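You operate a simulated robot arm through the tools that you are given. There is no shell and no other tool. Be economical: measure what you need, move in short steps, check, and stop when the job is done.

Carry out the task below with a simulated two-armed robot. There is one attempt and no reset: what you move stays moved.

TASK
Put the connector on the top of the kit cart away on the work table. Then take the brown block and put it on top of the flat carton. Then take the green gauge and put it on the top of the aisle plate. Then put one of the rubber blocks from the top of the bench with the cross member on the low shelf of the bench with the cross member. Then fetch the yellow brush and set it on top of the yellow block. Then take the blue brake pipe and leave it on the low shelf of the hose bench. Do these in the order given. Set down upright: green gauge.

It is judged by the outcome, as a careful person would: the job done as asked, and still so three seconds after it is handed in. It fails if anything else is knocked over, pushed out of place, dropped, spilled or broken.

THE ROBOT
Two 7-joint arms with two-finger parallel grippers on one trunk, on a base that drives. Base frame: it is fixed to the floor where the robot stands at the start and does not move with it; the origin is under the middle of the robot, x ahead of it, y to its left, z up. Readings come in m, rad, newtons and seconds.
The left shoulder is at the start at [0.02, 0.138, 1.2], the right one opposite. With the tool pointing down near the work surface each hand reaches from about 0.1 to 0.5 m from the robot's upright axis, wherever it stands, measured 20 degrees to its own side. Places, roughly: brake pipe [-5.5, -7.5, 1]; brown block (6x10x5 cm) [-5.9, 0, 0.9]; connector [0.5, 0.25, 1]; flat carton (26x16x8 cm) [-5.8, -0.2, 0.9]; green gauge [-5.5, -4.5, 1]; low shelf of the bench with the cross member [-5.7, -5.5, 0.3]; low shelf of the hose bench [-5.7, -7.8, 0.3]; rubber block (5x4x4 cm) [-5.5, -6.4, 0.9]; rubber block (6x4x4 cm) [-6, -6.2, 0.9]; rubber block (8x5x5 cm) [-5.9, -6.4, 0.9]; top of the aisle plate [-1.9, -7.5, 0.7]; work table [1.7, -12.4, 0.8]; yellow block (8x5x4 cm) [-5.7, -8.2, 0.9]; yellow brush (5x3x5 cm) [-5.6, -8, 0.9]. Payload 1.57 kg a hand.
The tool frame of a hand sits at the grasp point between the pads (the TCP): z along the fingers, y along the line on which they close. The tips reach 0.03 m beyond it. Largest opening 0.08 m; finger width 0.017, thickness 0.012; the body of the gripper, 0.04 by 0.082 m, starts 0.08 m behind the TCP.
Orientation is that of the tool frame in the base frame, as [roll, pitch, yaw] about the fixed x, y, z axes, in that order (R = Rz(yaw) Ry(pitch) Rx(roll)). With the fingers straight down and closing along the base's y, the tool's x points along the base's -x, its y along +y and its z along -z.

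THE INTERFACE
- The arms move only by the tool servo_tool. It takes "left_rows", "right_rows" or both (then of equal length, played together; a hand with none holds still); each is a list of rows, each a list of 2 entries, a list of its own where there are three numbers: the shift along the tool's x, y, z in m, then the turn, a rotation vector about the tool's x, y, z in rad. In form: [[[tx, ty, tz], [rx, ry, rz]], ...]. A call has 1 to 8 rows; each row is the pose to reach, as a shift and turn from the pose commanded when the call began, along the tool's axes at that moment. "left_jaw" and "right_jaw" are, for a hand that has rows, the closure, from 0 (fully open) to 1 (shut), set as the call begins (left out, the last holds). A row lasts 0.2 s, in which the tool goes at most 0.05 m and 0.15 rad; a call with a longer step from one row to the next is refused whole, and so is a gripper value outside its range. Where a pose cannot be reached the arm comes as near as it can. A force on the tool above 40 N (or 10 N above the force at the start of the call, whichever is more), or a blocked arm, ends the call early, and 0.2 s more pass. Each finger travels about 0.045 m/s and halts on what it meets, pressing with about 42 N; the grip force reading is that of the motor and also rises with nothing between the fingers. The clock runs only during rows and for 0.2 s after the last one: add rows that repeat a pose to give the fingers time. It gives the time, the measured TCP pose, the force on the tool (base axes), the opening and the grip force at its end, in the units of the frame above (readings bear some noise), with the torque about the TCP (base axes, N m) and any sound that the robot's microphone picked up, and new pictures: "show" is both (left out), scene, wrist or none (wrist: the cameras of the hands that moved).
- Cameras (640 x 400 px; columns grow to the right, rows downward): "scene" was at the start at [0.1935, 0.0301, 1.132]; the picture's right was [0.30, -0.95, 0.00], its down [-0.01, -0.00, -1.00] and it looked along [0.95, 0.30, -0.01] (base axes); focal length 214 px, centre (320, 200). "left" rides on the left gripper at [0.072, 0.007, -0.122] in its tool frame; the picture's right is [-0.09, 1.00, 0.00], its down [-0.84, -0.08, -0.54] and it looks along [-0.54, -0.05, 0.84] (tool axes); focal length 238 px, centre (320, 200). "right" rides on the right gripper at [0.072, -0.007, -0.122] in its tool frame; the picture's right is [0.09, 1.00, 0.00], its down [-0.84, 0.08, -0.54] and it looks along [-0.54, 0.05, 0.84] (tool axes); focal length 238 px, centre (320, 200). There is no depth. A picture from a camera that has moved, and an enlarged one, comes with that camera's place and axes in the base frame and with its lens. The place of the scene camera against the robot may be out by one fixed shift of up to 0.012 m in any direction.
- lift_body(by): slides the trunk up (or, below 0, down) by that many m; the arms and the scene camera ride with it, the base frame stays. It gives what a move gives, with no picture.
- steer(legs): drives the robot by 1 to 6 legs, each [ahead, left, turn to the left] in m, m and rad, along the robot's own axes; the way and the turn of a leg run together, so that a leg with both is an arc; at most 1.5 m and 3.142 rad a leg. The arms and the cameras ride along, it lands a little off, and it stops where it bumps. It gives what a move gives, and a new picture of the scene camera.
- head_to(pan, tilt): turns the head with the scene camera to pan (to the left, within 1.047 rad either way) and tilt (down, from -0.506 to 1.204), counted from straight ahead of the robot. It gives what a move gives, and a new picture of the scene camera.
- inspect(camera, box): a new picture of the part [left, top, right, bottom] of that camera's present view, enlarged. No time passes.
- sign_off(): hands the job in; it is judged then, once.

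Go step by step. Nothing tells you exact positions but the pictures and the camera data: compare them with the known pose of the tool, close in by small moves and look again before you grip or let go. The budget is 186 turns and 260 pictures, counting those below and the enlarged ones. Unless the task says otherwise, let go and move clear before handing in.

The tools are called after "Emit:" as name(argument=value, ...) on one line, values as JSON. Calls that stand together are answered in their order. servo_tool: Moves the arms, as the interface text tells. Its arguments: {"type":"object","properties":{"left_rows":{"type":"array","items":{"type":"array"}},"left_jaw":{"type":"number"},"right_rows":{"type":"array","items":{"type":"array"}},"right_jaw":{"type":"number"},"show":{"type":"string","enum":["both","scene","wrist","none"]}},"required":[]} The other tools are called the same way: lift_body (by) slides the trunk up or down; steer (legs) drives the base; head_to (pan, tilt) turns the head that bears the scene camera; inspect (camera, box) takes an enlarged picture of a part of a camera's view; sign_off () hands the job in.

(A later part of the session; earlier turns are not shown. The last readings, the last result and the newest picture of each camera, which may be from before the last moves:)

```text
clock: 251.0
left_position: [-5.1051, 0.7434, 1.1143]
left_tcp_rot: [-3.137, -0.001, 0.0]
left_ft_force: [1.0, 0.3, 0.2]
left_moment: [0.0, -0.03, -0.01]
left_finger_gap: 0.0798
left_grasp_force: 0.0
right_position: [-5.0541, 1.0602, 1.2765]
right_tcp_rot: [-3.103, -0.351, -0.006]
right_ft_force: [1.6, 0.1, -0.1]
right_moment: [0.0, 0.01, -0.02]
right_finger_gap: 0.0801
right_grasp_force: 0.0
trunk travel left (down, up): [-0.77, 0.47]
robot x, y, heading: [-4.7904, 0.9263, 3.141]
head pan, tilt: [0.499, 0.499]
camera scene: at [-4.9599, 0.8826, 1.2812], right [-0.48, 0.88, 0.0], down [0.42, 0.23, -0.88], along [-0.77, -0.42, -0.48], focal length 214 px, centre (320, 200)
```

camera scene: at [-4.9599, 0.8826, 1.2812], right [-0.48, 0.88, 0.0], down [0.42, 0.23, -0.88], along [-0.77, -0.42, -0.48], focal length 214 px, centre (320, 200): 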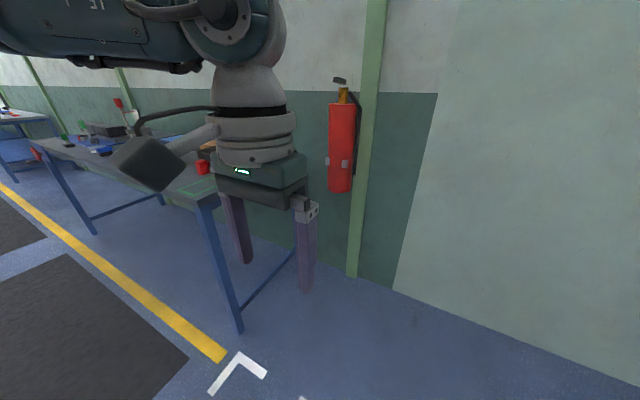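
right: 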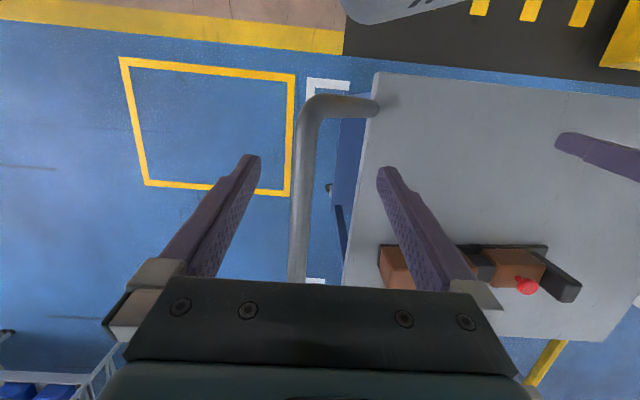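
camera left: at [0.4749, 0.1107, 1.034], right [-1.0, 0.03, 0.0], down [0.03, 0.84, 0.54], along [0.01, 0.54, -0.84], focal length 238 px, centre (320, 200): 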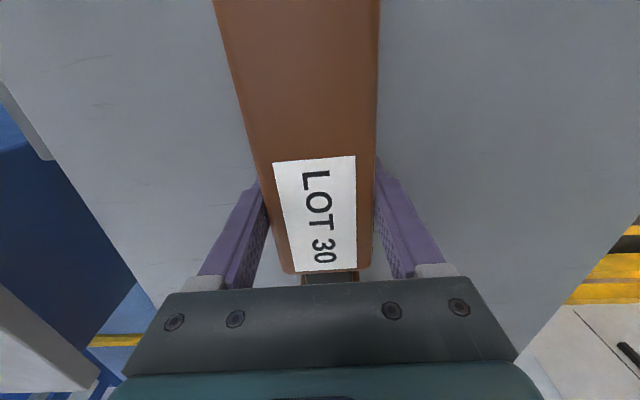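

I turn to face south here first, and prepare the arms: left hand raised, right hand extended and tilted outwards.

Emit:
steer(legs=[[0, 0, 1.571]])

Emit:
servo_tool(left_rows=[[[0, 0, -0.04], [0, 0, 0]], [[0, 0, -0.08], [0, 0, 0]], [[0, 0, -0.12], [0, 0, 0]], [[0, 0, -0.16], [0, 0, 0]], [[0, 0, -0.18], [0, 0, 0]], [[0, 0, -0.18], [0, 0, 0]], [[0, 0, -0.18], [0, 0, 0]]], right_rows=[[[-0.025, -0.015, 0.04], [0, -0.12, 0]], [[-0.05, -0.03, 0.08], [0, -0.24, 0]], [[-0.07, -0.04, 0.11], [0, -0.36, 0]], [[-0.09, -0.05, 0.14], [0, -0.48, 0]], [[-0.11, -0.06, 0.17], [0, -0.6, 0]], [[-0.13, -0.07, 0.2], [0, -0.72, 0]], [[-0.13, -0.07, 0.22], [0, -0.84, 0]]], show="none")

```text
clock: 255.2
left_position: [-4.6136, 0.6038, 1.1129]
left_tcp_rot: [-3.136, -0.002, 1.555]
left_ft_force: [0.5, -0.2, -0.5]
left_moment: [0.01, 0.03, 0.0]
left_finger_gap: 0.08
left_grasp_force: 0.0
right_position: [-4.9298, 0.6589, 1.2762]
right_tcp_rot: [-3.103, -0.352, 1.552]
right_ft_force: [0.3, -0.6, -0.1]
right_moment: [-0.02, 0.02, 0.02]
right_finger_gap: 0.08
right_grasp_force: 0.0
trunk travel left (down, up): [-0.77, 0.47]
robot x, y, heading: [-4.7868, 0.9232, -1.589]
head pan, tilt: [0.499, 0.499]
camera scene: at [-4.7397, 0.745, 1.2812], right [-0.89, -0.46, 0.0], down [-0.22, 0.42, -0.88], along [0.41, -0.78, -0.48], focal length 214 px, centre (320, 200)
```

scene: 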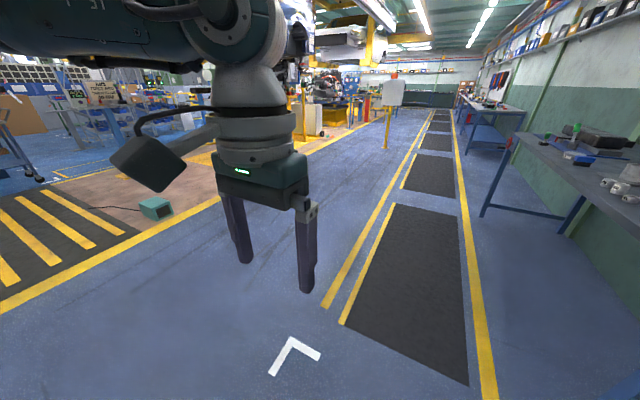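

```text
clock: 256.9
left_position: [-4.6115, 0.6144, 1.2608]
left_tcp_rot: [3.128, -0.12, 1.556]
left_ft_force: [-0.1, 0.1, 0.1]
left_moment: [0.0, -0.01, 0.02]
left_finger_gap: 0.0799
left_grasp_force: 0.0
right_position: [-5.0073, 0.6146, 1.0278]
right_tcp_rot: [-3.102, 0.489, 1.583]
right_ft_force: [0.0, 0.2, -0.1]
right_moment: [-0.02, 0.0, 0.04]
right_finger_gap: 0.0802
right_grasp_force: 0.1
trunk travel left (down, up): [-0.77, 0.47]
robot x, y, heading: [-4.787, 0.9217, -1.586]
head pan, tilt: [0.499, 0.499]
stopped in row 7 (left hand): the arm was blocked; the commanded pose is now the measured one
```

Emit:
steer(legs=[[0, -0.75, 0.015]])

Emit:
head_to(pan=-0.3, tilt=0.6)

```text
clock: 261.0
left_position: [-5.353, 0.6266, 1.2607]
left_tcp_rot: [3.128, -0.115, 1.566]
left_ft_force: [0.4, -0.5, -0.4]
left_moment: [0.01, 0.0, 0.0]
left_finger_gap: 0.0799
left_grasp_force: 0.1
right_position: [-5.7496, 0.6229, 1.0272]
right_tcp_rot: [-3.1, 0.489, 1.591]
right_ft_force: [-0.2, -0.9, 0.8]
right_moment: [0.04, -0.02, 0.01]
right_finger_gap: 0.0797
right_grasp_force: 0.0
trunk travel left (down, up): [-0.77, 0.47]
robot x, y, heading: [-5.5318, 0.9309, -1.584]
head pan, tilt: [0.499, 0.499]
camera scene: at [-5.4826, 0.756, 1.2812], right [-0.88, -0.47, 0.0], down [-0.22, 0.42, -0.88], along [0.41, -0.78, -0.48], focal length 214 px, centre (320, 200)
```

scene: 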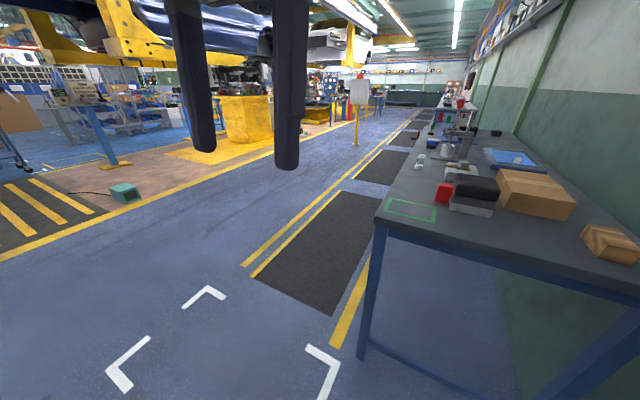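

```text
clock: 262.1
left_position: [-5.3533, 0.6275, 1.2607]
left_tcp_rot: [3.129, -0.119, 1.565]
left_ft_force: [0.6, 0.1, -0.6]
left_moment: [-0.01, 0.02, 0.01]
left_finger_gap: 0.0798
left_grasp_force: 0.0
right_position: [-5.7493, 0.6231, 1.0268]
right_tcp_rot: [-3.103, 0.488, 1.591]
right_ft_force: [0.5, 0.0, 0.1]
right_moment: [0.01, -0.02, -0.02]
right_finger_gap: 0.0798
right_grasp_force: 0.1
trunk travel left (down, up): [-0.77, 0.47]
robot x, y, heading: [-5.5286, 0.9343, -1.581]
head pan, tilt: [-0.3, 0.6]
camera scene: at [-5.5523, 0.7521, 1.2721], right [-0.95, 0.3, 0.0], down [0.17, 0.54, -0.83], along [-0.25, -0.79, -0.56], focal length 214 px, centre (320, 200)
```

scene: 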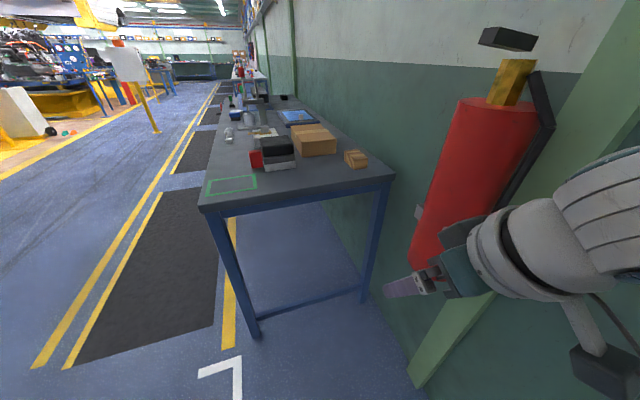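

Emit:
head_to(pan=-1.047, tilt=0.4)

```text
clock: 263.2
left_position: [-5.3518, 0.6264, 1.2601]
left_tcp_rot: [3.126, -0.117, 1.566]
left_ft_force: [-0.4, -0.4, -0.8]
left_moment: [-0.03, 0.0, 0.0]
left_finger_gap: 0.08
left_grasp_force: 0.1
right_position: [-5.75, 0.6236, 1.0278]
right_tcp_rot: [-3.101, 0.488, 1.59]
right_ft_force: [-0.3, 0.2, -0.2]
right_moment: [-0.03, -0.04, 0.03]
right_finger_gap: 0.0799
right_grasp_force: 0.0
trunk travel left (down, up): [-0.77, 0.47]
robot x, y, heading: [-5.5344, 0.9306, -1.581]
head pan, tilt: [-1.047, 0.4]
camera scene: at [-5.606, 0.7908, 1.2903], right [-0.49, 0.87, 0.0], down [0.34, 0.19, -0.92], along [-0.8, -0.45, -0.39], focal length 214 px, centre (320, 200)
```

scene: 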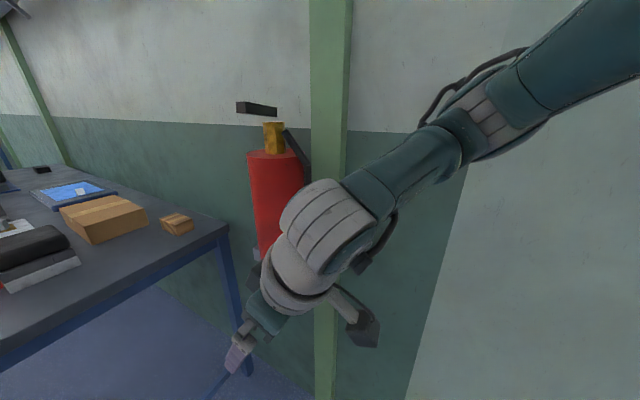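

The elbow sticks out towards the wall. I stretch the right arm forward so that the elbow comes in before passing the extinguisher.

Emit:
servo_tool(right_rows=[[[-0.04, 0, 0.013], [-0.01, 0, 0]], [[-0.08, 0, 0.026], [-0.02, 0, 0]], [[-0.12, 0, 0.04], [-0.03, 0, 0]], [[-0.164, 0, 0.053], [-0.04, 0, 0]], [[-0.2, 0, 0.065], [-0.04, 0, 0]]], show="scene")

```text
clock: 264.4
left_position: [-5.3533, 0.6268, 1.2599]
left_tcp_rot: [3.129, -0.114, 1.566]
left_ft_force: [0.3, 0.1, 0.0]
left_moment: [0.02, 0.01, 0.06]
left_finger_gap: 0.0801
left_grasp_force: 0.1
right_position: [-5.7464, 0.4157, 1.063]
right_tcp_rot: [3.14, 0.489, 1.591]
right_ft_force: [-0.1, -0.6, 1.0]
right_moment: [-0.02, 0.02, 0.0]
right_finger_gap: 0.0799
right_grasp_force: 0.1
trunk travel left (down, up): [-0.77, 0.47]
robot x, y, heading: [-5.5289, 0.9347, -1.582]
head pan, tilt: [-1.047, 0.4]
camera scene: at [-5.606, 0.7908, 1.2904], right [-0.49, 0.87, 0.0], down [0.34, 0.19, -0.92], along [-0.8, -0.45, -0.39], focal length 214 px, centre (320, 200)
```

scene: 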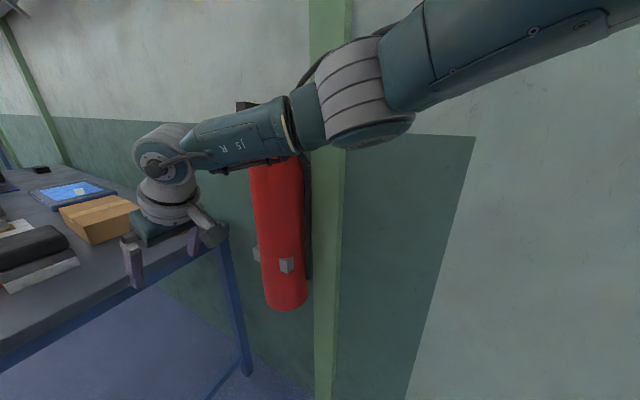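

The arm is nearly straight, elbow in. I move slightly east and advance in short legs past the extinguisher.

Emit:
steer(legs=[[0, 0.04, 0.01], [0.25, 0, 0]])

```text
clock: 266.7
left_position: [-5.3087, 0.3826, 1.2616]
left_tcp_rot: [3.126, -0.117, 1.576]
left_ft_force: [0.0, 1.0, -0.3]
left_moment: [0.04, 0.0, 0.0]
left_finger_gap: 0.08
left_grasp_force: 0.0
right_position: [-5.7015, 0.1668, 1.0618]
right_tcp_rot: [3.141, 0.489, 1.602]
right_ft_force: [-0.6, -0.1, 0.3]
right_moment: [-0.03, 0.01, 0.04]
right_finger_gap: 0.0801
right_grasp_force: 0.0
trunk travel left (down, up): [-0.77, 0.47]
robot x, y, heading: [-5.4944, 0.6832, -1.57]
head pan, tilt: [-1.047, 0.4]
camera scene: at [-5.5642, 0.5426, 1.2904], right [-0.5, 0.87, 0.0], down [0.34, 0.19, -0.92], along [-0.8, -0.46, -0.39], focal length 214 px, centre (320, 200)
```

scene: 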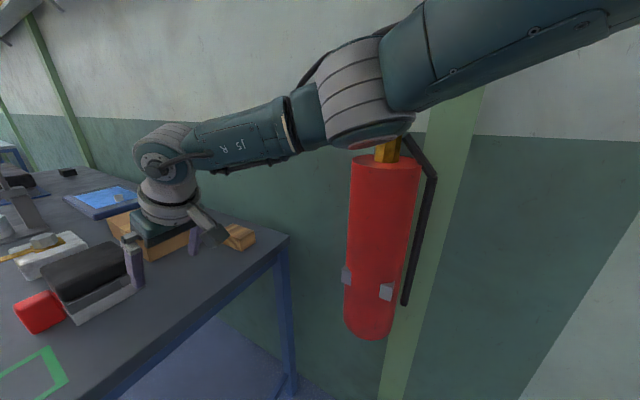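

Emit:
steer(legs=[[0.17, 0, 0]])

Emit:
head_to(pan=-0.5, tilt=0.75)

Emit:
inspect(camera="right", box=[0, 0, 640, 400])

```text
clock: 268.2
left_position: [-5.3075, 0.2142, 1.2607]
left_tcp_rot: [3.127, -0.119, 1.577]
left_ft_force: [0.4, 0.8, -0.1]
left_moment: [0.01, 0.01, 0.03]
left_finger_gap: 0.0798
left_grasp_force: 0.0
right_position: [-5.6998, -0.0029, 1.0628]
right_tcp_rot: [3.14, 0.49, 1.605]
right_ft_force: [-1.0, -0.4, 0.1]
right_moment: [0.0, 0.0, 0.0]
right_finger_gap: 0.0797
right_grasp_force: 0.1
trunk travel left (down, up): [-0.77, 0.47]
robot x, y, heading: [-5.491, 0.5192, -1.57]
head pan, tilt: [-1.047, 0.4]
camera scene: at [-5.5639, 0.3738, 1.2904], right [-0.5, 0.87, 0.0], down [0.34, 0.2, -0.92], along [-0.8, -0.46, -0.39], focal length 214 px, centre (320, 200)
```

scene: 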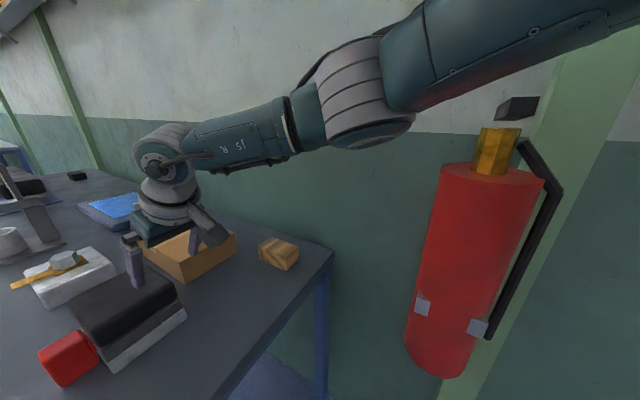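

```text
clock: 269.1
left_position: [-5.3083, 0.2131, 1.2609]
left_tcp_rot: [3.126, -0.119, 1.579]
left_ft_force: [0.4, -0.1, -0.6]
left_moment: [0.01, 0.02, 0.0]
left_finger_gap: 0.0804
left_grasp_force: 0.1
right_position: [-5.7006, -0.0032, 1.0629]
right_tcp_rot: [-3.141, 0.489, 1.604]
right_ft_force: [0.0, 0.3, -0.8]
right_moment: [0.0, 0.03, -0.05]
right_finger_gap: 0.0802
right_grasp_force: 0.0
trunk travel left (down, up): [-0.77, 0.47]
robot x, y, heading: [-5.4951, 0.5169, -1.573]
head pan, tilt: [-0.499, 0.75]
camera scene: at [-5.5234, 0.3474, 1.2593], right [-0.88, 0.48, 0.0], down [0.33, 0.6, -0.73], along [-0.35, -0.64, -0.68], focal length 214 px, centre (320, 200)
```

scene: 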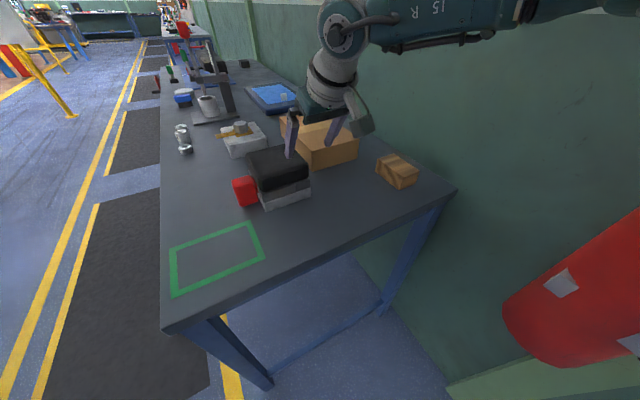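

```text
1.00 times, centred on (320, 200) of right (not enlarged: the box is as wide or as high as the picture)
camera zoom: at [-5.7118, 0.1179, 1.1361], right [0.99, 0.11, -0.04], down [0.09, -0.48, 0.87], along [0.08, -0.87, -0.49], focal length 238 px, centre (320, 200)
```

zoom: 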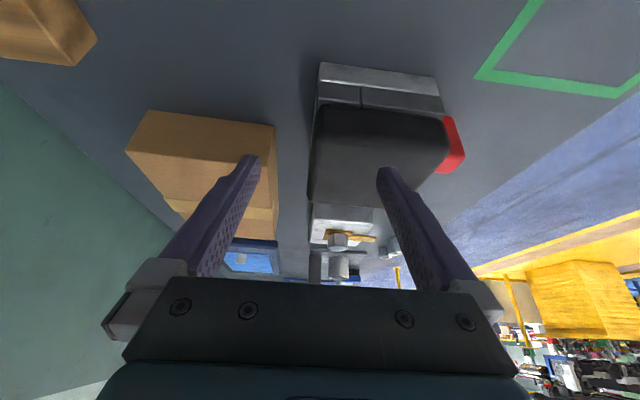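

Emit:
inspect(camera="scene", box=[270, 100, 470, 225])

```text
3.20 times, centred on (370, 162) of scene
camera zoom: at [-5.5234, 0.3474, 1.2593], right [-0.88, 0.48, 0.0], down [0.33, 0.6, -0.73], along [-0.35, -0.64, -0.68], focal length 686 px, centre (160, 320)
```

zoom: 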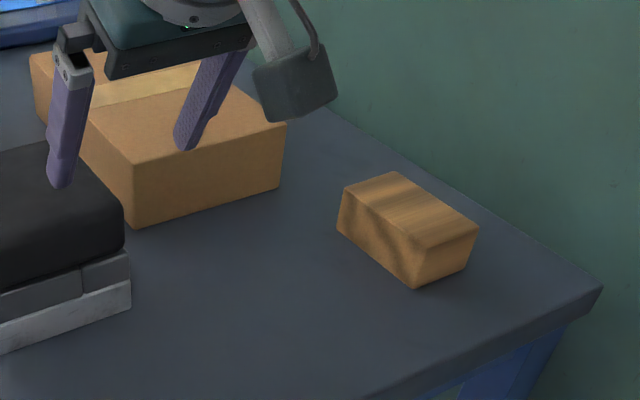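

The block is axis-aligned at about x -5.93..-5.99, y -0.05..0.06 (top ≈0.92). I move the base a bit closer, then bring the right hand over the block.

Emit:
steer(legs=[[0.08, -0.05, 0]])

Emit:
servo_tool(right_rows=[[[0.018, -0.034, -0.004], [0.003, 0, 0.005]], [[0.036, -0.069, -0.008], [0.006, 0, 0.01]], [[0.054, -0.103, -0.012], [0.009, 0, 0.015]], [[0.072, -0.138, -0.016], [0.012, 0, 0.02]], [[0.09, -0.172, -0.02], [0.0155, 0, 0.029]], [[0.1, -0.2, -0.022], [0.0155, 0, 0.029]]])

```text
clock: 270.3
left_position: [-5.3568, 0.134, 1.2589]
left_tcp_rot: [3.127, -0.119, 1.581]
left_ft_force: [-0.2, -0.3, 0.6]
left_moment: [0.03, 0.02, 0.02]
left_finger_gap: 0.0801
left_grasp_force: 0.0
right_position: [-5.7483, -0.0834, 1.0626]
right_tcp_rot: [3.141, 0.488, 1.603]
right_ft_force: [0.1, -0.2, 1.1]
right_moment: [-0.01, -0.01, 0.0]
right_finger_gap: 0.0801
right_grasp_force: 0.0
trunk travel left (down, up): [-0.77, 0.47]
robot x, y, heading: [-5.5434, 0.4385, -1.566]
head pan, tilt: [-0.499, 0.75]
camera scene: at [-5.5722, 0.2679, 1.2592], right [-0.88, 0.47, 0.0], down [0.32, 0.6, -0.73], along [-0.35, -0.64, -0.68], focal length 214 px, centre (320, 200)
```

scene: 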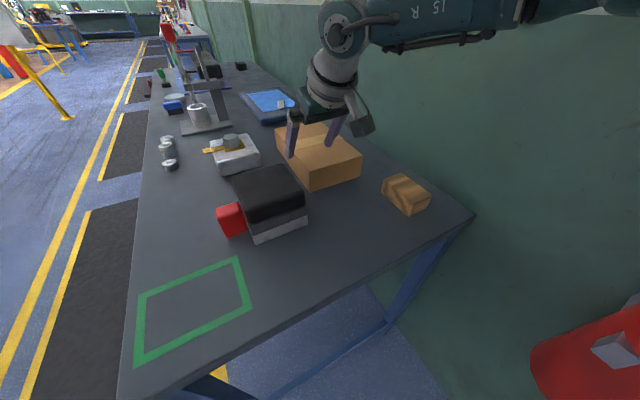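

```text
clock: 271.7
left_position: [-5.3564, 0.1348, 1.2603]
left_tcp_rot: [3.131, -0.119, 1.58]
left_ft_force: [-0.4, 0.1, 0.3]
left_moment: [0.03, -0.02, -0.02]
left_finger_gap: 0.08
left_grasp_force: 0.0
right_position: [-5.9425, 0.0037, 1.0343]
right_tcp_rot: [3.138, 0.49, 1.584]
right_ft_force: [0.2, 0.6, -0.2]
right_moment: [0.0, 0.01, -0.01]
right_finger_gap: 0.0801
right_grasp_force: 0.0
right hand out of reach, approached as far as the arm can: row 6
trunk travel left (down, up): [-0.77, 0.47]
robot x, y, heading: [-5.5362, 0.4357, -1.561]
head pan, tilt: [-0.499, 0.75]
camera scene: at [-5.5723, 0.2677, 1.2593], right [-0.88, 0.47, 0.0], down [0.32, 0.6, -0.73], along [-0.35, -0.64, -0.68], focal length 214 px, centre (320, 200)
camera right: at [-5.951, 0.1249, 1.1078], right [0.99, 0.1, -0.04], down [0.08, -0.48, 0.87], along [0.07, -0.87, -0.49], focal length 238 px, centre (320, 200)
```

scene: 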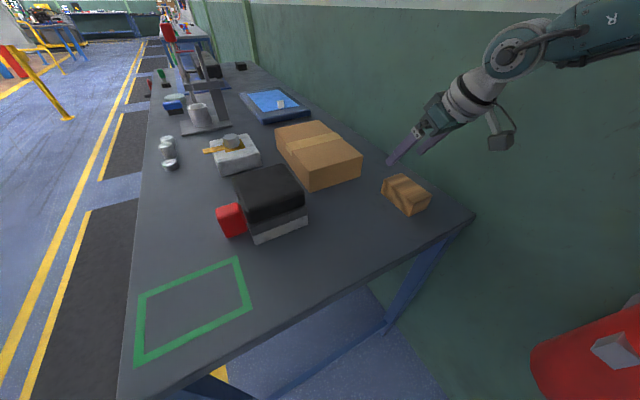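
right: 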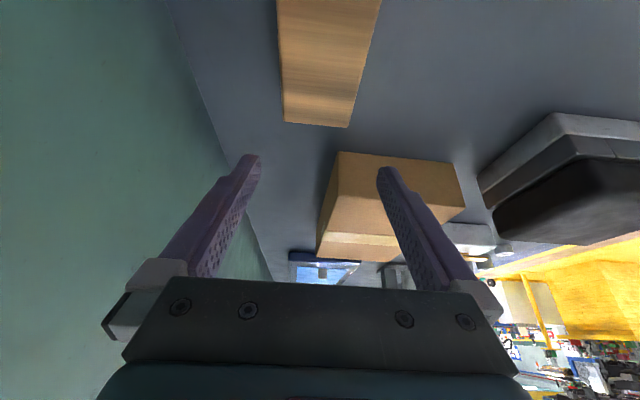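

The wrist view puts the block centre at about [-5.943, 0.003], right under the hand's line. I lower the trunk to bring the fingers down around it.

Emit:
lift_body(by=-0.09)

Emit:
inspect(camera="right", box=[120, 0, 520, 250])

Emit:
inspect(camera="scene", box=[300, 80, 500, 205])

```text
clock: 272.9
left_position: [-5.3564, 0.1329, 1.1704]
left_tcp_rot: [3.13, -0.118, 1.581]
left_ft_force: [-1.0, 0.1, 0.2]
left_moment: [0.0, 0.0, 0.03]
left_finger_gap: 0.0801
left_grasp_force: 0.1
right_position: [-5.9419, 0.0045, 0.9437]
right_tcp_rot: [3.137, 0.489, 1.583]
right_ft_force: [0.5, 0.8, 0.1]
right_moment: [-0.01, -0.01, -0.01]
right_finger_gap: 0.0802
right_grasp_force: 0.1
trunk travel left (down, up): [-0.68, 0.56]
robot x, y, heading: [-5.5443, 0.4366, -1.565]
head pan, tilt: [-0.499, 0.75]
```

```text
1.60 times, centred on (320, 125) of right
camera zoom: at [-5.9506, 0.125, 1.0177], right [0.99, 0.1, -0.04], down [0.08, -0.48, 0.87], along [0.07, -0.87, -0.49], focal length 381 px, centre (320, 320)
```

zoom: 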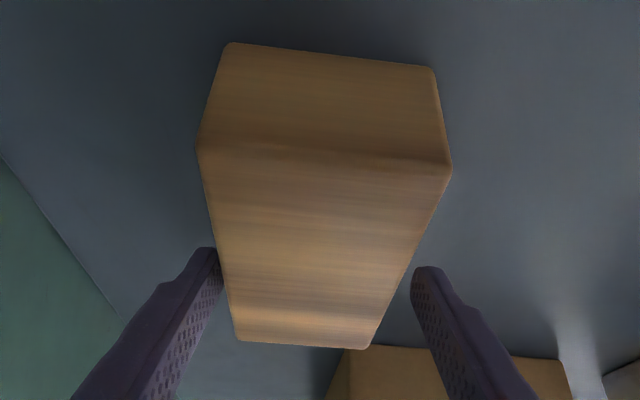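

```text
3.20 times, centred on (400, 142) of scene
camera zoom: at [-5.5723, 0.2678, 1.1693], right [-0.88, 0.47, 0.0], down [0.32, 0.6, -0.73], along [-0.35, -0.64, -0.68], focal length 686 px, centre (64, 384)
```

zoom: 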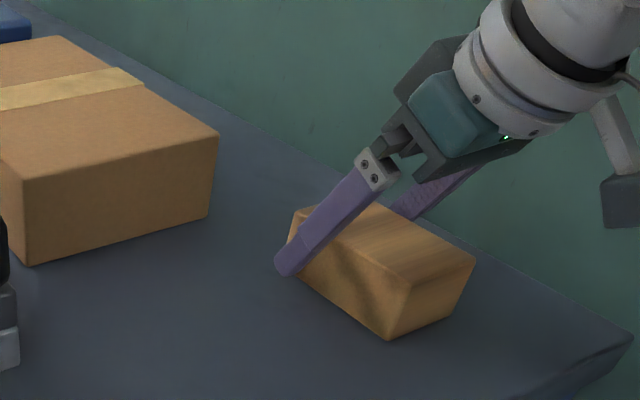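

The block's top is at ≈0.943 and its centre at ≈[-5.947, 0.018], so I adjust slightly, then close.

Emit:
servo_tool(right_rows=[[[0.009, -0.002, 0.002], [0, 0, 0]], [[0.017, -0.004, 0.0045], [0, 0, 0]]], show="wrist")

```text
clock: 273.5
left_position: [-5.3558, 0.1346, 1.1697]
left_tcp_rot: [3.13, -0.119, 1.582]
left_ft_force: [0.8, 0.0, 0.3]
left_moment: [0.02, 0.03, 0.02]
left_finger_gap: 0.0799
left_grasp_force: 0.0
right_position: [-5.9452, 0.0166, 0.9315]
right_tcp_rot: [3.134, 0.489, 1.585]
right_ft_force: [0.2, -0.4, 0.0]
right_moment: [0.01, 0.03, 0.01]
right_finger_gap: 0.0798
right_grasp_force: 0.3
trunk travel left (down, up): [-0.68, 0.56]
robot x, y, heading: [-5.5414, 0.4406, -1.566]
head pan, tilt: [-0.499, 0.75]
camera right: at [-5.9549, 0.138, 1.0052], right [0.99, 0.1, -0.04], down [0.08, -0.48, 0.87], along [0.07, -0.87, -0.49], focal length 238 px, centre (320, 200)
```

right: 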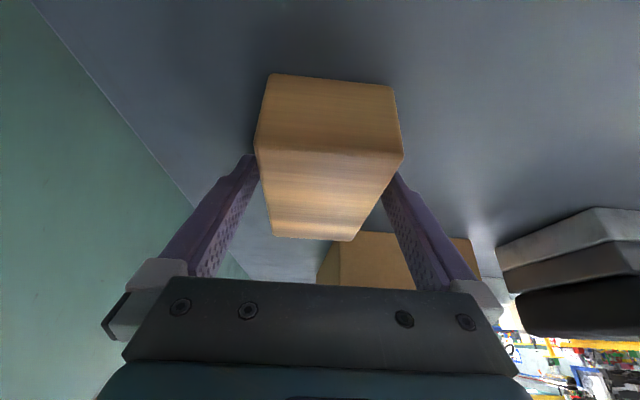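

Centred. I close the right jaw and lift slightly.

Emit:
servo_tool(right_rows=[[[0, 0, 0], [0, 0, 0]], [[0, 0, 0], [0, 0, 0]], [[0, 0, 0], [0, 0, 0]], [[0, 0, 0], [0, 0, 0]], [[0, 0, 0], [0, 0, 0]]], right_jaw=1, show="none")

Emit:
lift_body(by=0.13)

Emit:
inspect(camera="scene", box=[200, 60, 520, 260])

```text
clock: 274.7
left_position: [-5.3559, 0.1347, 1.1702]
left_tcp_rot: [3.131, -0.117, 1.581]
left_ft_force: [0.6, 0.4, 0.4]
left_moment: [0.02, 0.0, -0.02]
left_finger_gap: 0.0799
left_grasp_force: 0.1
right_position: [-5.9454, 0.0167, 0.932]
right_tcp_rot: [3.137, 0.49, 1.584]
right_ft_force: [-0.4, 1.2, 1.0]
right_moment: [-0.01, 0.11, -0.03]
right_finger_gap: 0.0596
right_grasp_force: 42.5
trunk travel left (down, up): [-0.68, 0.56]
robot x, y, heading: [-5.5411, 0.4401, -1.565]
head pan, tilt: [-0.499, 0.75]
```

```text
clock: 276.3
left_position: [-5.3571, 0.1352, 1.2998]
left_tcp_rot: [3.126, -0.117, 1.58]
left_ft_force: [0.8, -0.3, -0.4]
left_moment: [-0.02, 0.03, -0.02]
left_finger_gap: 0.08
left_grasp_force: 0.0
right_position: [-5.9441, 0.017, 1.0601]
right_tcp_rot: [3.136, 0.489, 1.585]
right_ft_force: [-1.1, -0.7, -1.1]
right_moment: [0.02, 0.06, -0.04]
right_finger_gap: 0.0595
right_grasp_force: 42.2
trunk travel left (down, up): [-0.81, 0.43]
robot x, y, heading: [-5.5412, 0.4379, -1.566]
head pan, tilt: [-0.499, 0.75]
```

```text
2.00 times, centred on (360, 160) of scene
camera zoom: at [-5.5722, 0.2679, 1.2992], right [-0.88, 0.47, 0.0], down [0.32, 0.6, -0.73], along [-0.35, -0.64, -0.68], focal length 429 px, centre (240, 280)
```

zoom: 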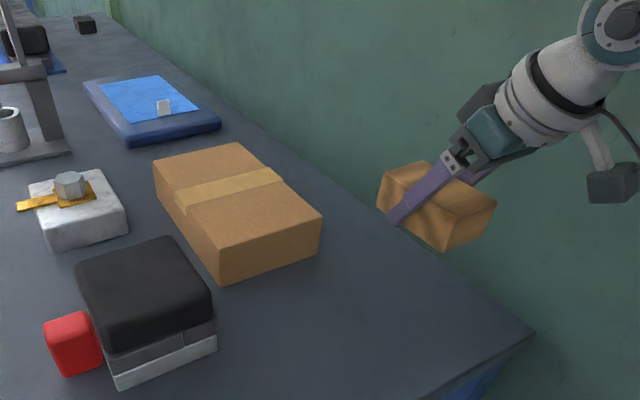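

The block is held. The carton top spans about x -5.75..-5.90, y -0.10..-0.345. I move the base 5 cm closer and carry the block over the carton.

Emit:
steer(legs=[[0.05, 0, 0]])

Emit:
servo_tool(right_rows=[[[-0.02, 0.03, 0.01], [0, 0, 0]], [[-0.045, 0.06, 0.02], [0, 0, 0]], [[-0.07, 0.09, 0.035], [0, 0, 0]], [[-0.09, 0.12, 0.045], [0, 0, 0]], [[-0.115, 0.124, 0.061], [0, 0, 0]]])

```text
clock: 277.2
left_position: [-5.3562, 0.0852, 1.2998]
left_tcp_rot: [3.129, -0.121, 1.579]
left_ft_force: [-0.4, -0.2, 0.7]
left_moment: [-0.02, 0.0, 0.0]
left_finger_gap: 0.0799
left_grasp_force: 0.0
right_position: [-5.9452, -0.0316, 1.0611]
right_tcp_rot: [3.134, 0.486, 1.584]
right_ft_force: [-0.1, 0.4, -1.5]
right_moment: [-0.02, 0.01, -0.01]
right_finger_gap: 0.0596
right_grasp_force: 41.5
trunk travel left (down, up): [-0.81, 0.43]
robot x, y, heading: [-5.5406, 0.3911, -1.569]
head pan, tilt: [-0.499, 0.75]
camera scene: at [-5.5721, 0.2183, 1.2992], right [-0.88, 0.48, 0.0], down [0.32, 0.6, -0.73], along [-0.35, -0.64, -0.68], focal length 214 px, centre (320, 200)
```

scene: 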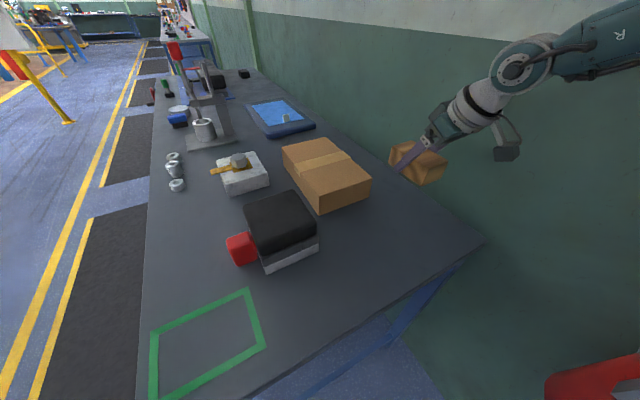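

```text
clock: 278.4
left_position: [-5.3566, 0.0854, 1.3005]
left_tcp_rot: [3.131, -0.118, 1.58]
left_ft_force: [0.1, 0.5, -0.1]
left_moment: [0.02, -0.03, -0.01]
left_finger_gap: 0.0798
left_grasp_force: 0.0
right_position: [-5.8169, -0.1423, 1.0668]
right_tcp_rot: [3.136, 0.489, 1.584]
right_ft_force: [-0.2, -0.9, -0.9]
right_moment: [-0.01, 0.03, 0.05]
right_finger_gap: 0.0597
right_grasp_force: 42.1
right hand out of reach, approached as far as the arm can: row 5
trunk travel left (down, up): [-0.81, 0.43]
robot x, y, heading: [-5.5388, 0.3879, -1.566]
head pan, tilt: [-0.499, 0.75]
camera scene: at [-5.5721, 0.2184, 1.2992], right [-0.88, 0.48, 0.0], down [0.32, 0.6, -0.73], along [-0.35, -0.64, -0.68], focal length 214 px, centre (320, 200)
camera right: at [-5.8263, -0.0223, 1.1397], right [0.99, 0.1, -0.04], down [0.08, -0.48, 0.87], along [0.06, -0.87, -0.49], focal length 238 px, centre (320, 200)
```

scene: 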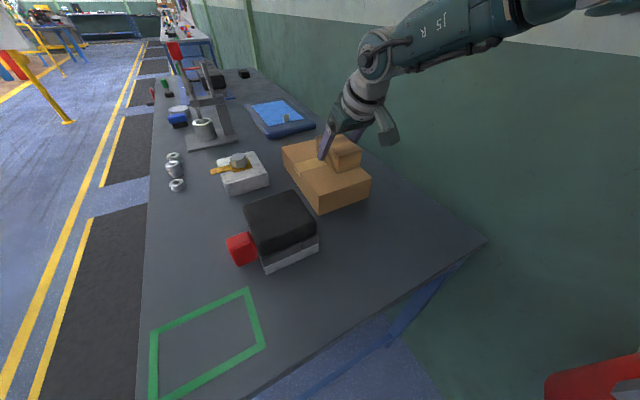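
right: 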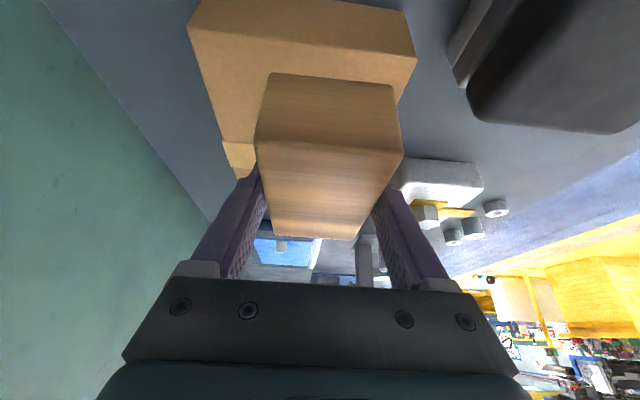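

The block should sit further in on the carton. I raise the hand, lower the trunk for more reach, then extend.

Emit:
servo_tool(right_rows=[[[-0.016, 0, -0.03], [0, 0, 0]], [[-0.032, 0, -0.06], [0, 0, 0]], [[-0.047, 0, -0.088], [0, 0, 0]]], show="none")

Emit:
lift_body(by=-0.12)

Emit:
servo_tool(right_rows=[[[-0.022, -0.007, 0.012], [0, 0, 0]], [[-0.044, -0.015, 0.0235], [0, 0, 0]], [[-0.053, -0.017, 0.028], [0, 0, 0]]])

```text
clock: 279.2
left_position: [-5.3561, 0.0853, 1.2998]
left_tcp_rot: [3.131, -0.119, 1.58]
left_ft_force: [-0.1, 0.5, -0.8]
left_moment: [0.0, -0.01, 0.04]
left_finger_gap: 0.0801
left_grasp_force: 0.1
right_position: [-5.8189, -0.1438, 1.1677]
right_tcp_rot: [3.138, 0.486, 1.581]
right_ft_force: [0.0, 0.0, -1.2]
right_moment: [-0.01, -0.01, -0.01]
right_finger_gap: 0.0593
right_grasp_force: 41.7
trunk travel left (down, up): [-0.81, 0.43]
robot x, y, heading: [-5.5393, 0.3869, -1.566]
head pan, tilt: [-0.499, 0.75]
```

```text
clock: 280.7
left_position: [-5.357, 0.0855, 1.1798]
left_tcp_rot: [3.129, -0.118, 1.58]
left_ft_force: [-0.1, -0.1, 0.5]
left_moment: [-0.03, 0.02, 0.01]
left_finger_gap: 0.0799
left_grasp_force: 0.1
right_position: [-5.8183, -0.1432, 1.0485]
right_tcp_rot: [3.136, 0.486, 1.583]
right_ft_force: [-0.4, 0.6, -1.3]
right_moment: [-0.03, -0.02, 0.0]
right_finger_gap: 0.0597
right_grasp_force: 42.2
trunk travel left (down, up): [-0.69, 0.55]
robot x, y, heading: [-5.5405, 0.3863, -1.57]
head pan, tilt: [-0.499, 0.75]
```

```text
clock: 281.5
left_position: [-5.3561, 0.0849, 1.1801]
left_tcp_rot: [3.128, -0.118, 1.58]
left_ft_force: [0.3, -0.4, -0.6]
left_moment: [0.0, -0.02, 0.02]
left_finger_gap: 0.0802
left_grasp_force: 0.1
right_position: [-5.827, -0.1697, 1.0518]
right_tcp_rot: [3.136, 0.489, 1.581]
right_ft_force: [-1.1, -0.1, -2.0]
right_moment: [-0.02, 0.04, -0.01]
right_finger_gap: 0.0596
right_grasp_force: 42.0
right hand out of reach, approached as far as the arm can: row 2, 3
trunk travel left (down, up): [-0.69, 0.55]
robot x, y, heading: [-5.5386, 0.3897, -1.57]
head pan, tilt: [-0.499, 0.75]
camera scene: at [-5.5721, 0.2183, 1.1792], right [-0.88, 0.48, 0.0], down [0.32, 0.6, -0.73], along [-0.35, -0.64, -0.68], focal length 214 px, centre (320, 200)
camera right: at [-5.8366, -0.049, 1.125], right [0.99, 0.09, -0.04], down [0.08, -0.48, 0.87], along [0.06, -0.87, -0.49], focal length 238 px, centre (320, 200)
```

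scene: 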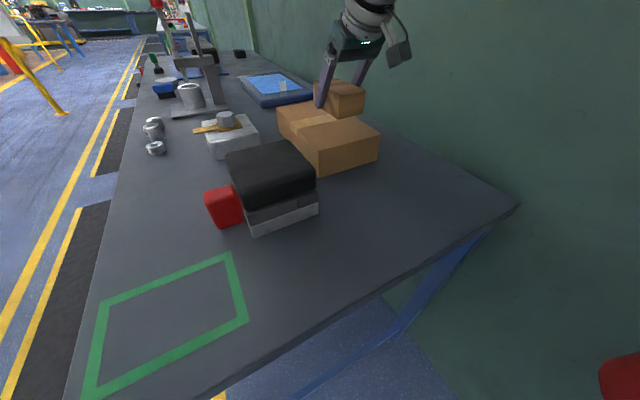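
right: 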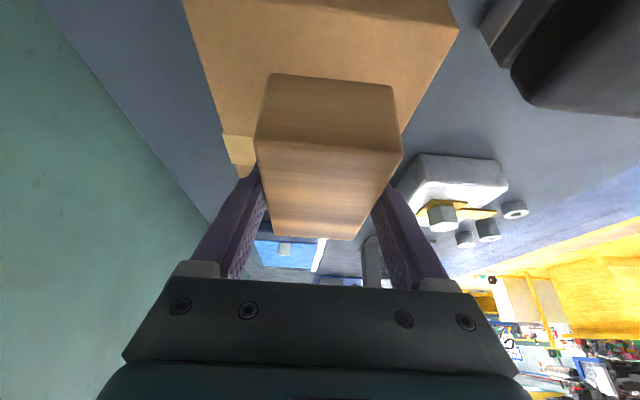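

I drive 3.5 cm closer to carry the block further onto the carton.

Emit:
steer(legs=[[0.035, 0, 0]])

Emit:
inspect(camera="right", box=[120, 0, 520, 250])

```text
clock: 282.4
left_position: [-5.3573, 0.0495, 1.1798]
left_tcp_rot: [3.13, -0.118, 1.58]
left_ft_force: [-0.8, -0.4, 0.0]
left_moment: [-0.01, 0.0, 0.01]
left_finger_gap: 0.0799
left_grasp_force: 0.1
right_position: [-5.8276, -0.2058, 1.0509]
right_tcp_rot: [3.135, 0.49, 1.582]
right_ft_force: [-0.4, 0.2, -1.9]
right_moment: [0.01, 0.01, 0.01]
right_finger_gap: 0.0595
right_grasp_force: 41.5
trunk travel left (down, up): [-0.69, 0.55]
robot x, y, heading: [-5.5395, 0.3509, -1.575]
head pan, tilt: [-0.499, 0.75]
camera scene: at [-5.5719, 0.183, 1.1792], right [-0.88, 0.48, 0.0], down [0.32, 0.6, -0.73], along [-0.35, -0.64, -0.68], focal length 214 px, centre (320, 200)
```

scene: 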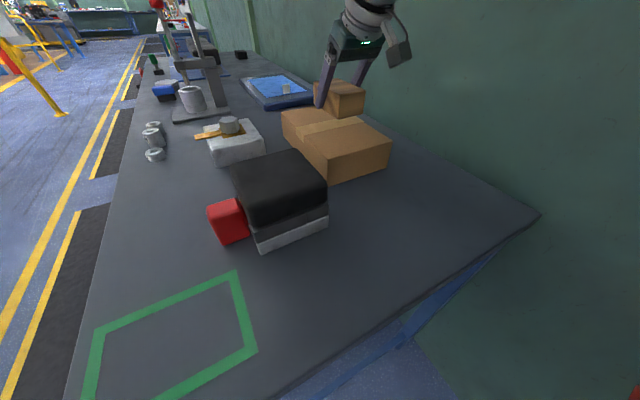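

```text
1.60 times, centred on (320, 125) of right
camera zoom: at [-5.8365, -0.0843, 1.125], right [0.99, 0.09, -0.04], down [0.08, -0.48, 0.87], along [0.06, -0.87, -0.49], focal length 381 px, centre (320, 320)
```

zoom: 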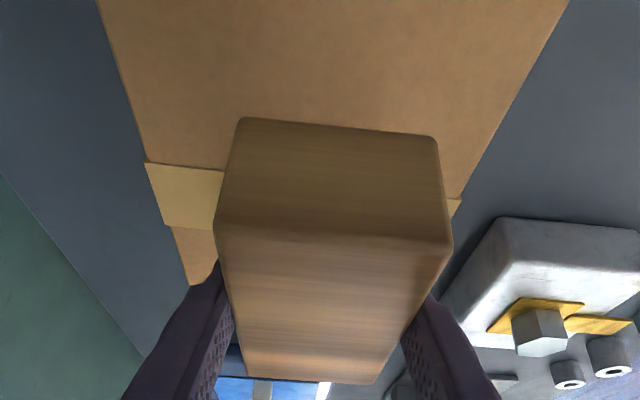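

The block is now over the carton's middle. I lower the trunk gently until it touches.

Emit:
lift_body(by=-0.032)

Emit:
lift_body(by=-0.008)

Emit:
inspect(camera="scene", box=[240, 50, 440, 175])

```text
clock: 283.1
left_position: [-5.3565, 0.0493, 1.1472]
left_tcp_rot: [3.129, -0.119, 1.579]
left_ft_force: [0.4, -0.1, -0.8]
left_moment: [-0.02, 0.0, -0.01]
left_finger_gap: 0.08
left_grasp_force: 0.1
right_position: [-5.8275, -0.2043, 1.0198]
right_tcp_rot: [3.137, 0.488, 1.583]
right_ft_force: [-0.3, 0.2, -1.9]
right_moment: [0.01, 0.01, 0.0]
right_finger_gap: 0.0596
right_grasp_force: 41.6
trunk travel left (down, up): [-0.658, 0.582]
robot x, y, heading: [-5.5423, 0.3525, -1.571]
head pan, tilt: [-0.499, 0.75]
```

```text
clock: 283.7
left_position: [-5.356, 0.0493, 1.1414]
left_tcp_rot: [3.128, -0.12, 1.577]
left_ft_force: [-0.5, -0.2, 0.1]
left_moment: [0.04, -0.02, 0.02]
left_finger_gap: 0.0802
left_grasp_force: 0.0
right_position: [-5.827, -0.2042, 1.0106]
right_tcp_rot: [3.135, 0.489, 1.581]
right_ft_force: [-0.2, 0.1, -2.0]
right_moment: [0.03, -0.02, 0.01]
right_finger_gap: 0.0595
right_grasp_force: 41.6
trunk travel left (down, up): [-0.65, 0.59]
robot x, y, heading: [-5.5414, 0.3554, -1.569]
head pan, tilt: [-0.499, 0.75]
```

```text
3.20 times, centred on (340, 112) of scene
camera zoom: at [-5.5719, 0.183, 1.1392], right [-0.88, 0.48, 0.0], down [0.32, 0.6, -0.73], along [-0.35, -0.64, -0.68], focal length 686 px, centre (256, 480)
```

zoom: 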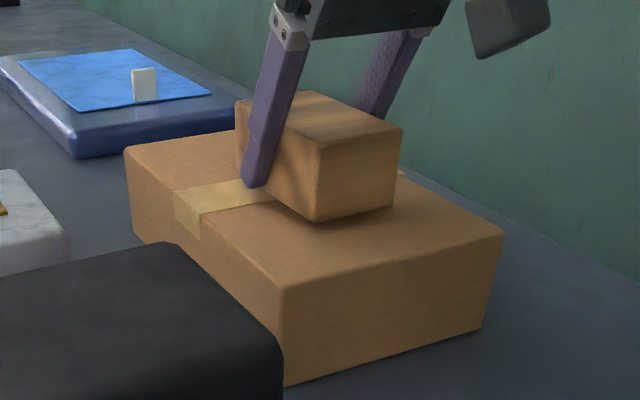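

Emit:
lift_body(by=-0.006)

Emit:
lift_body(by=-0.004)

Emit:
inspect(camera="scene", box=[270, 60, 430, 160])

```text
clock: 284.3
left_position: [-5.3576, 0.05, 1.1349]
left_tcp_rot: [3.13, -0.118, 1.578]
left_ft_force: [-0.3, -1.0, 0.0]
left_moment: [-0.02, 0.0, -0.02]
left_finger_gap: 0.08
left_grasp_force: 0.1
right_position: [-5.8265, -0.2048, 1.0056]
right_tcp_rot: [3.136, 0.488, 1.583]
right_ft_force: [0.6, 0.2, -1.5]
right_moment: [-0.02, 0.01, -0.01]
right_finger_gap: 0.0596
right_grasp_force: 42.1
trunk travel left (down, up): [-0.644, 0.596]
robot x, y, heading: [-5.5379, 0.3519, -1.569]
head pan, tilt: [-0.499, 0.75]
```

```text
clock: 284.8
left_position: [-5.3574, 0.049, 1.1312]
left_tcp_rot: [3.13, -0.118, 1.58]
left_ft_force: [0.4, 0.0, -0.6]
left_moment: [0.01, -0.01, -0.01]
left_finger_gap: 0.0799
left_grasp_force: 0.1
right_position: [-5.8266, -0.2057, 1.0019]
right_tcp_rot: [3.135, 0.491, 1.581]
right_ft_force: [0.6, 0.9, 3.8]
right_moment: [0.01, 0.17, -0.11]
right_finger_gap: 0.0595
right_grasp_force: 42.5
trunk travel left (down, up): [-0.64, 0.6]
robot x, y, heading: [-5.5393, 0.3551, -1.568]
head pan, tilt: [-0.499, 0.75]
```

```text
4.00 times, centred on (350, 110) of scene
camera zoom: at [-5.5721, 0.1828, 1.1293], right [-0.88, 0.48, 0.0], down [0.32, 0.6, -0.73], along [-0.35, -0.64, -0.68], focal length 858 px, centre (200, 560)
```

zoom: 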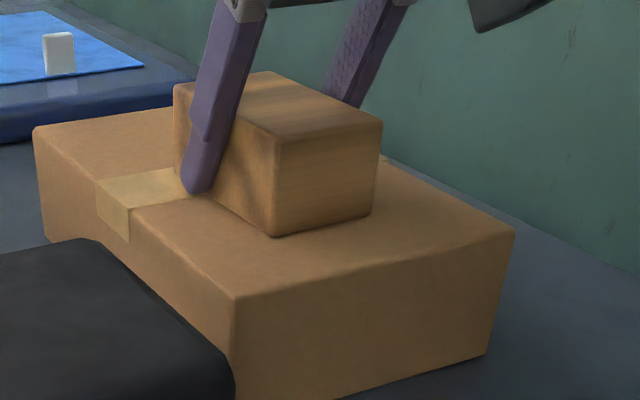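

Contact felt. I open the jaw and lift off.

Emit:
servo_tool(right_rows=[[[0, 0, 0], [0, 0, 0]], [[0, 0, 0], [0, 0, 0]], [[0, 0, 0], [0, 0, 0]], [[0, 0, -0.03], [0, 0, 0]], [[0, 0, -0.06], [0, 0, 0]], [[0, 0, -0.1], [0, 0, 0]]], right_jaw=0, show="none")

Emit:
lift_body(by=0.15)

Emit:
inspect(camera="scene", box=[160, 50, 480, 250])

```text
clock: 286.2
left_position: [-5.3559, 0.0493, 1.1301]
left_tcp_rot: [3.129, -0.118, 1.579]
left_ft_force: [-0.6, -0.7, 0.9]
left_moment: [0.01, 0.02, 0.0]
left_finger_gap: 0.0799
left_grasp_force: 0.1
right_position: [-5.8292, -0.1574, 1.0917]
right_tcp_rot: [3.138, 0.488, 1.581]
right_ft_force: [0.3, 0.0, 0.1]
right_moment: [0.02, 0.02, -0.03]
right_finger_gap: 0.0801
right_grasp_force: 0.1
trunk travel left (down, up): [-0.64, 0.6]
robot x, y, heading: [-5.5405, 0.3513, -1.569]
head pan, tilt: [-0.499, 0.75]
```

```text
clock: 287.9
left_position: [-5.3562, 0.0488, 1.2808]
left_tcp_rot: [3.129, -0.119, 1.579]
left_ft_force: [-1.1, 0.1, 1.1]
left_moment: [0.0, 0.03, -0.02]
left_finger_gap: 0.0801
left_grasp_force: 0.2
right_position: [-5.8281, -0.158, 1.24]
right_tcp_rot: [3.137, 0.489, 1.582]
right_ft_force: [0.3, -0.2, -0.5]
right_moment: [0.02, 0.0, -0.02]
right_finger_gap: 0.0799
right_grasp_force: 0.0
trunk travel left (down, up): [-0.79, 0.45]
robot x, y, heading: [-5.5377, 0.3539, -1.572]
head pan, tilt: [-0.499, 0.75]
```

```text
2.00 times, centred on (320, 150) of scene
camera zoom: at [-5.572, 0.1829, 1.2792], right [-0.88, 0.48, 0.0], down [0.32, 0.6, -0.73], along [-0.35, -0.64, -0.68], focal length 429 px, centre (320, 300)
```

zoom: 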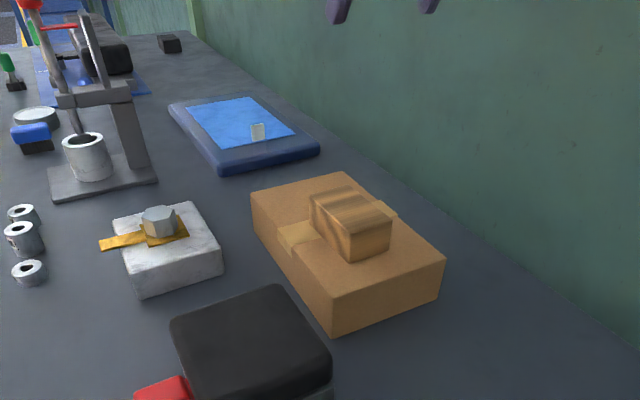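

The block rests on the carton. I bring the right hand inward, back out past the extinguisher, and go east into the aisle, then south to the gauge near [-5.5, -4.5].

Emit:
servo_tool(right_rows=[[[0, 0.04, 0], [0, 0, 0]], [[0, 0.08, 0], [0, 0, 0]], [[0, 0.11, 0], [0, 0, 0]]], show="none")

Emit:
head_to(pan=0.0, tilt=0.3)

Emit:
steer(legs=[[-0.6, 0, 0], [0, 1.05, 0], [1.5, 0, 0]])

```text
clock: 288.7
left_position: [-5.3569, 0.05, 1.2807]
left_tcp_rot: [3.129, -0.119, 1.58]
left_ft_force: [-1.0, 1.0, 0.3]
left_moment: [0.01, 0.03, 0.03]
left_finger_gap: 0.08
left_grasp_force: 0.3
right_position: [-5.7188, -0.1574, 1.2402]
right_tcp_rot: [3.138, 0.489, 1.581]
right_ft_force: [-0.2, -0.3, 0.0]
right_moment: [0.04, 0.02, 0.01]
right_finger_gap: 0.0801
right_grasp_force: 0.0
trunk travel left (down, up): [-0.79, 0.45]
robot x, y, heading: [-5.5427, 0.3537, -1.571]
head pan, tilt: [-0.499, 0.75]
```

```text
clock: 289.7
left_position: [-5.3569, 0.0489, 1.2809]
left_tcp_rot: [3.131, -0.119, 1.579]
left_ft_force: [0.6, -0.5, 1.0]
left_moment: [-0.01, -0.03, 0.02]
left_finger_gap: 0.0803
left_grasp_force: 0.1
right_position: [-5.7191, -0.1574, 1.2409]
right_tcp_rot: [3.136, 0.488, 1.581]
right_ft_force: [-0.2, 0.0, 0.8]
right_moment: [-0.01, -0.03, 0.01]
right_finger_gap: 0.0801
right_grasp_force: 0.1
trunk travel left (down, up): [-0.79, 0.45]
robot x, y, heading: [-5.5405, 0.3526, -1.564]
head pan, tilt: [0.0, 0.3]
camera scene: at [-5.5323, 0.1624, 1.3195], right [-1.0, 0.0, 0.0], down [0.0, 0.3, -0.96], along [0.0, -0.95, -0.3], focal length 214 px, centre (320, 200)
```

scene: 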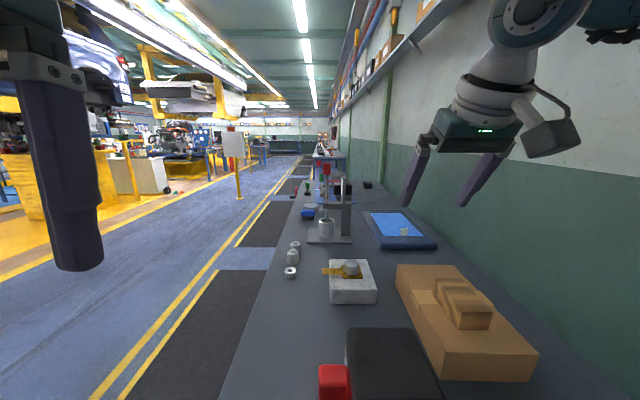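

```text
clock: 305.2
left_position: [-4.2846, -0.8509, 1.2793]
left_tcp_rot: [3.127, -0.118, 1.595]
left_ft_force: [-0.5, -0.2, -0.9]
left_moment: [-0.03, -0.01, -0.01]
left_finger_gap: 0.0799
left_grasp_force: 0.1
right_position: [-4.6454, -1.0625, 1.2396]
right_tcp_rot: [3.137, 0.489, 1.598]
right_ft_force: [-0.5, 1.0, 0.0]
right_moment: [0.01, 0.02, 0.01]
right_finger_gap: 0.0802
right_grasp_force: 0.0
trunk travel left (down, up): [-0.79, 0.45]
robot x, y, heading: [-4.4749, -0.5508, -1.554]
head pan, tilt: [0.0, 0.3]
camera scene: at [-4.4631, -0.7399, 1.3196], right [-1.0, -0.02, 0.0], down [-0.01, 0.3, -0.96], along [0.02, -0.96, -0.3], focal length 214 px, centre (320, 200)
```

scene: 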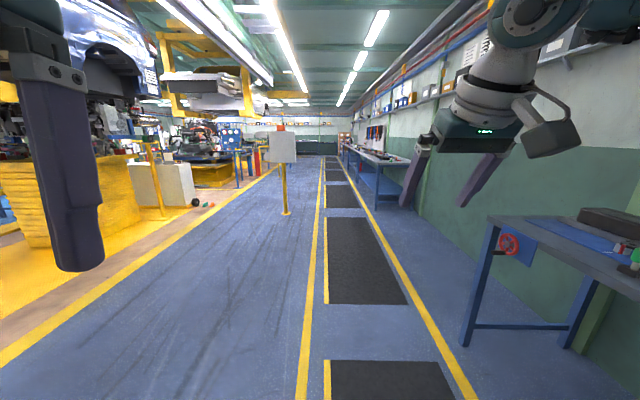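

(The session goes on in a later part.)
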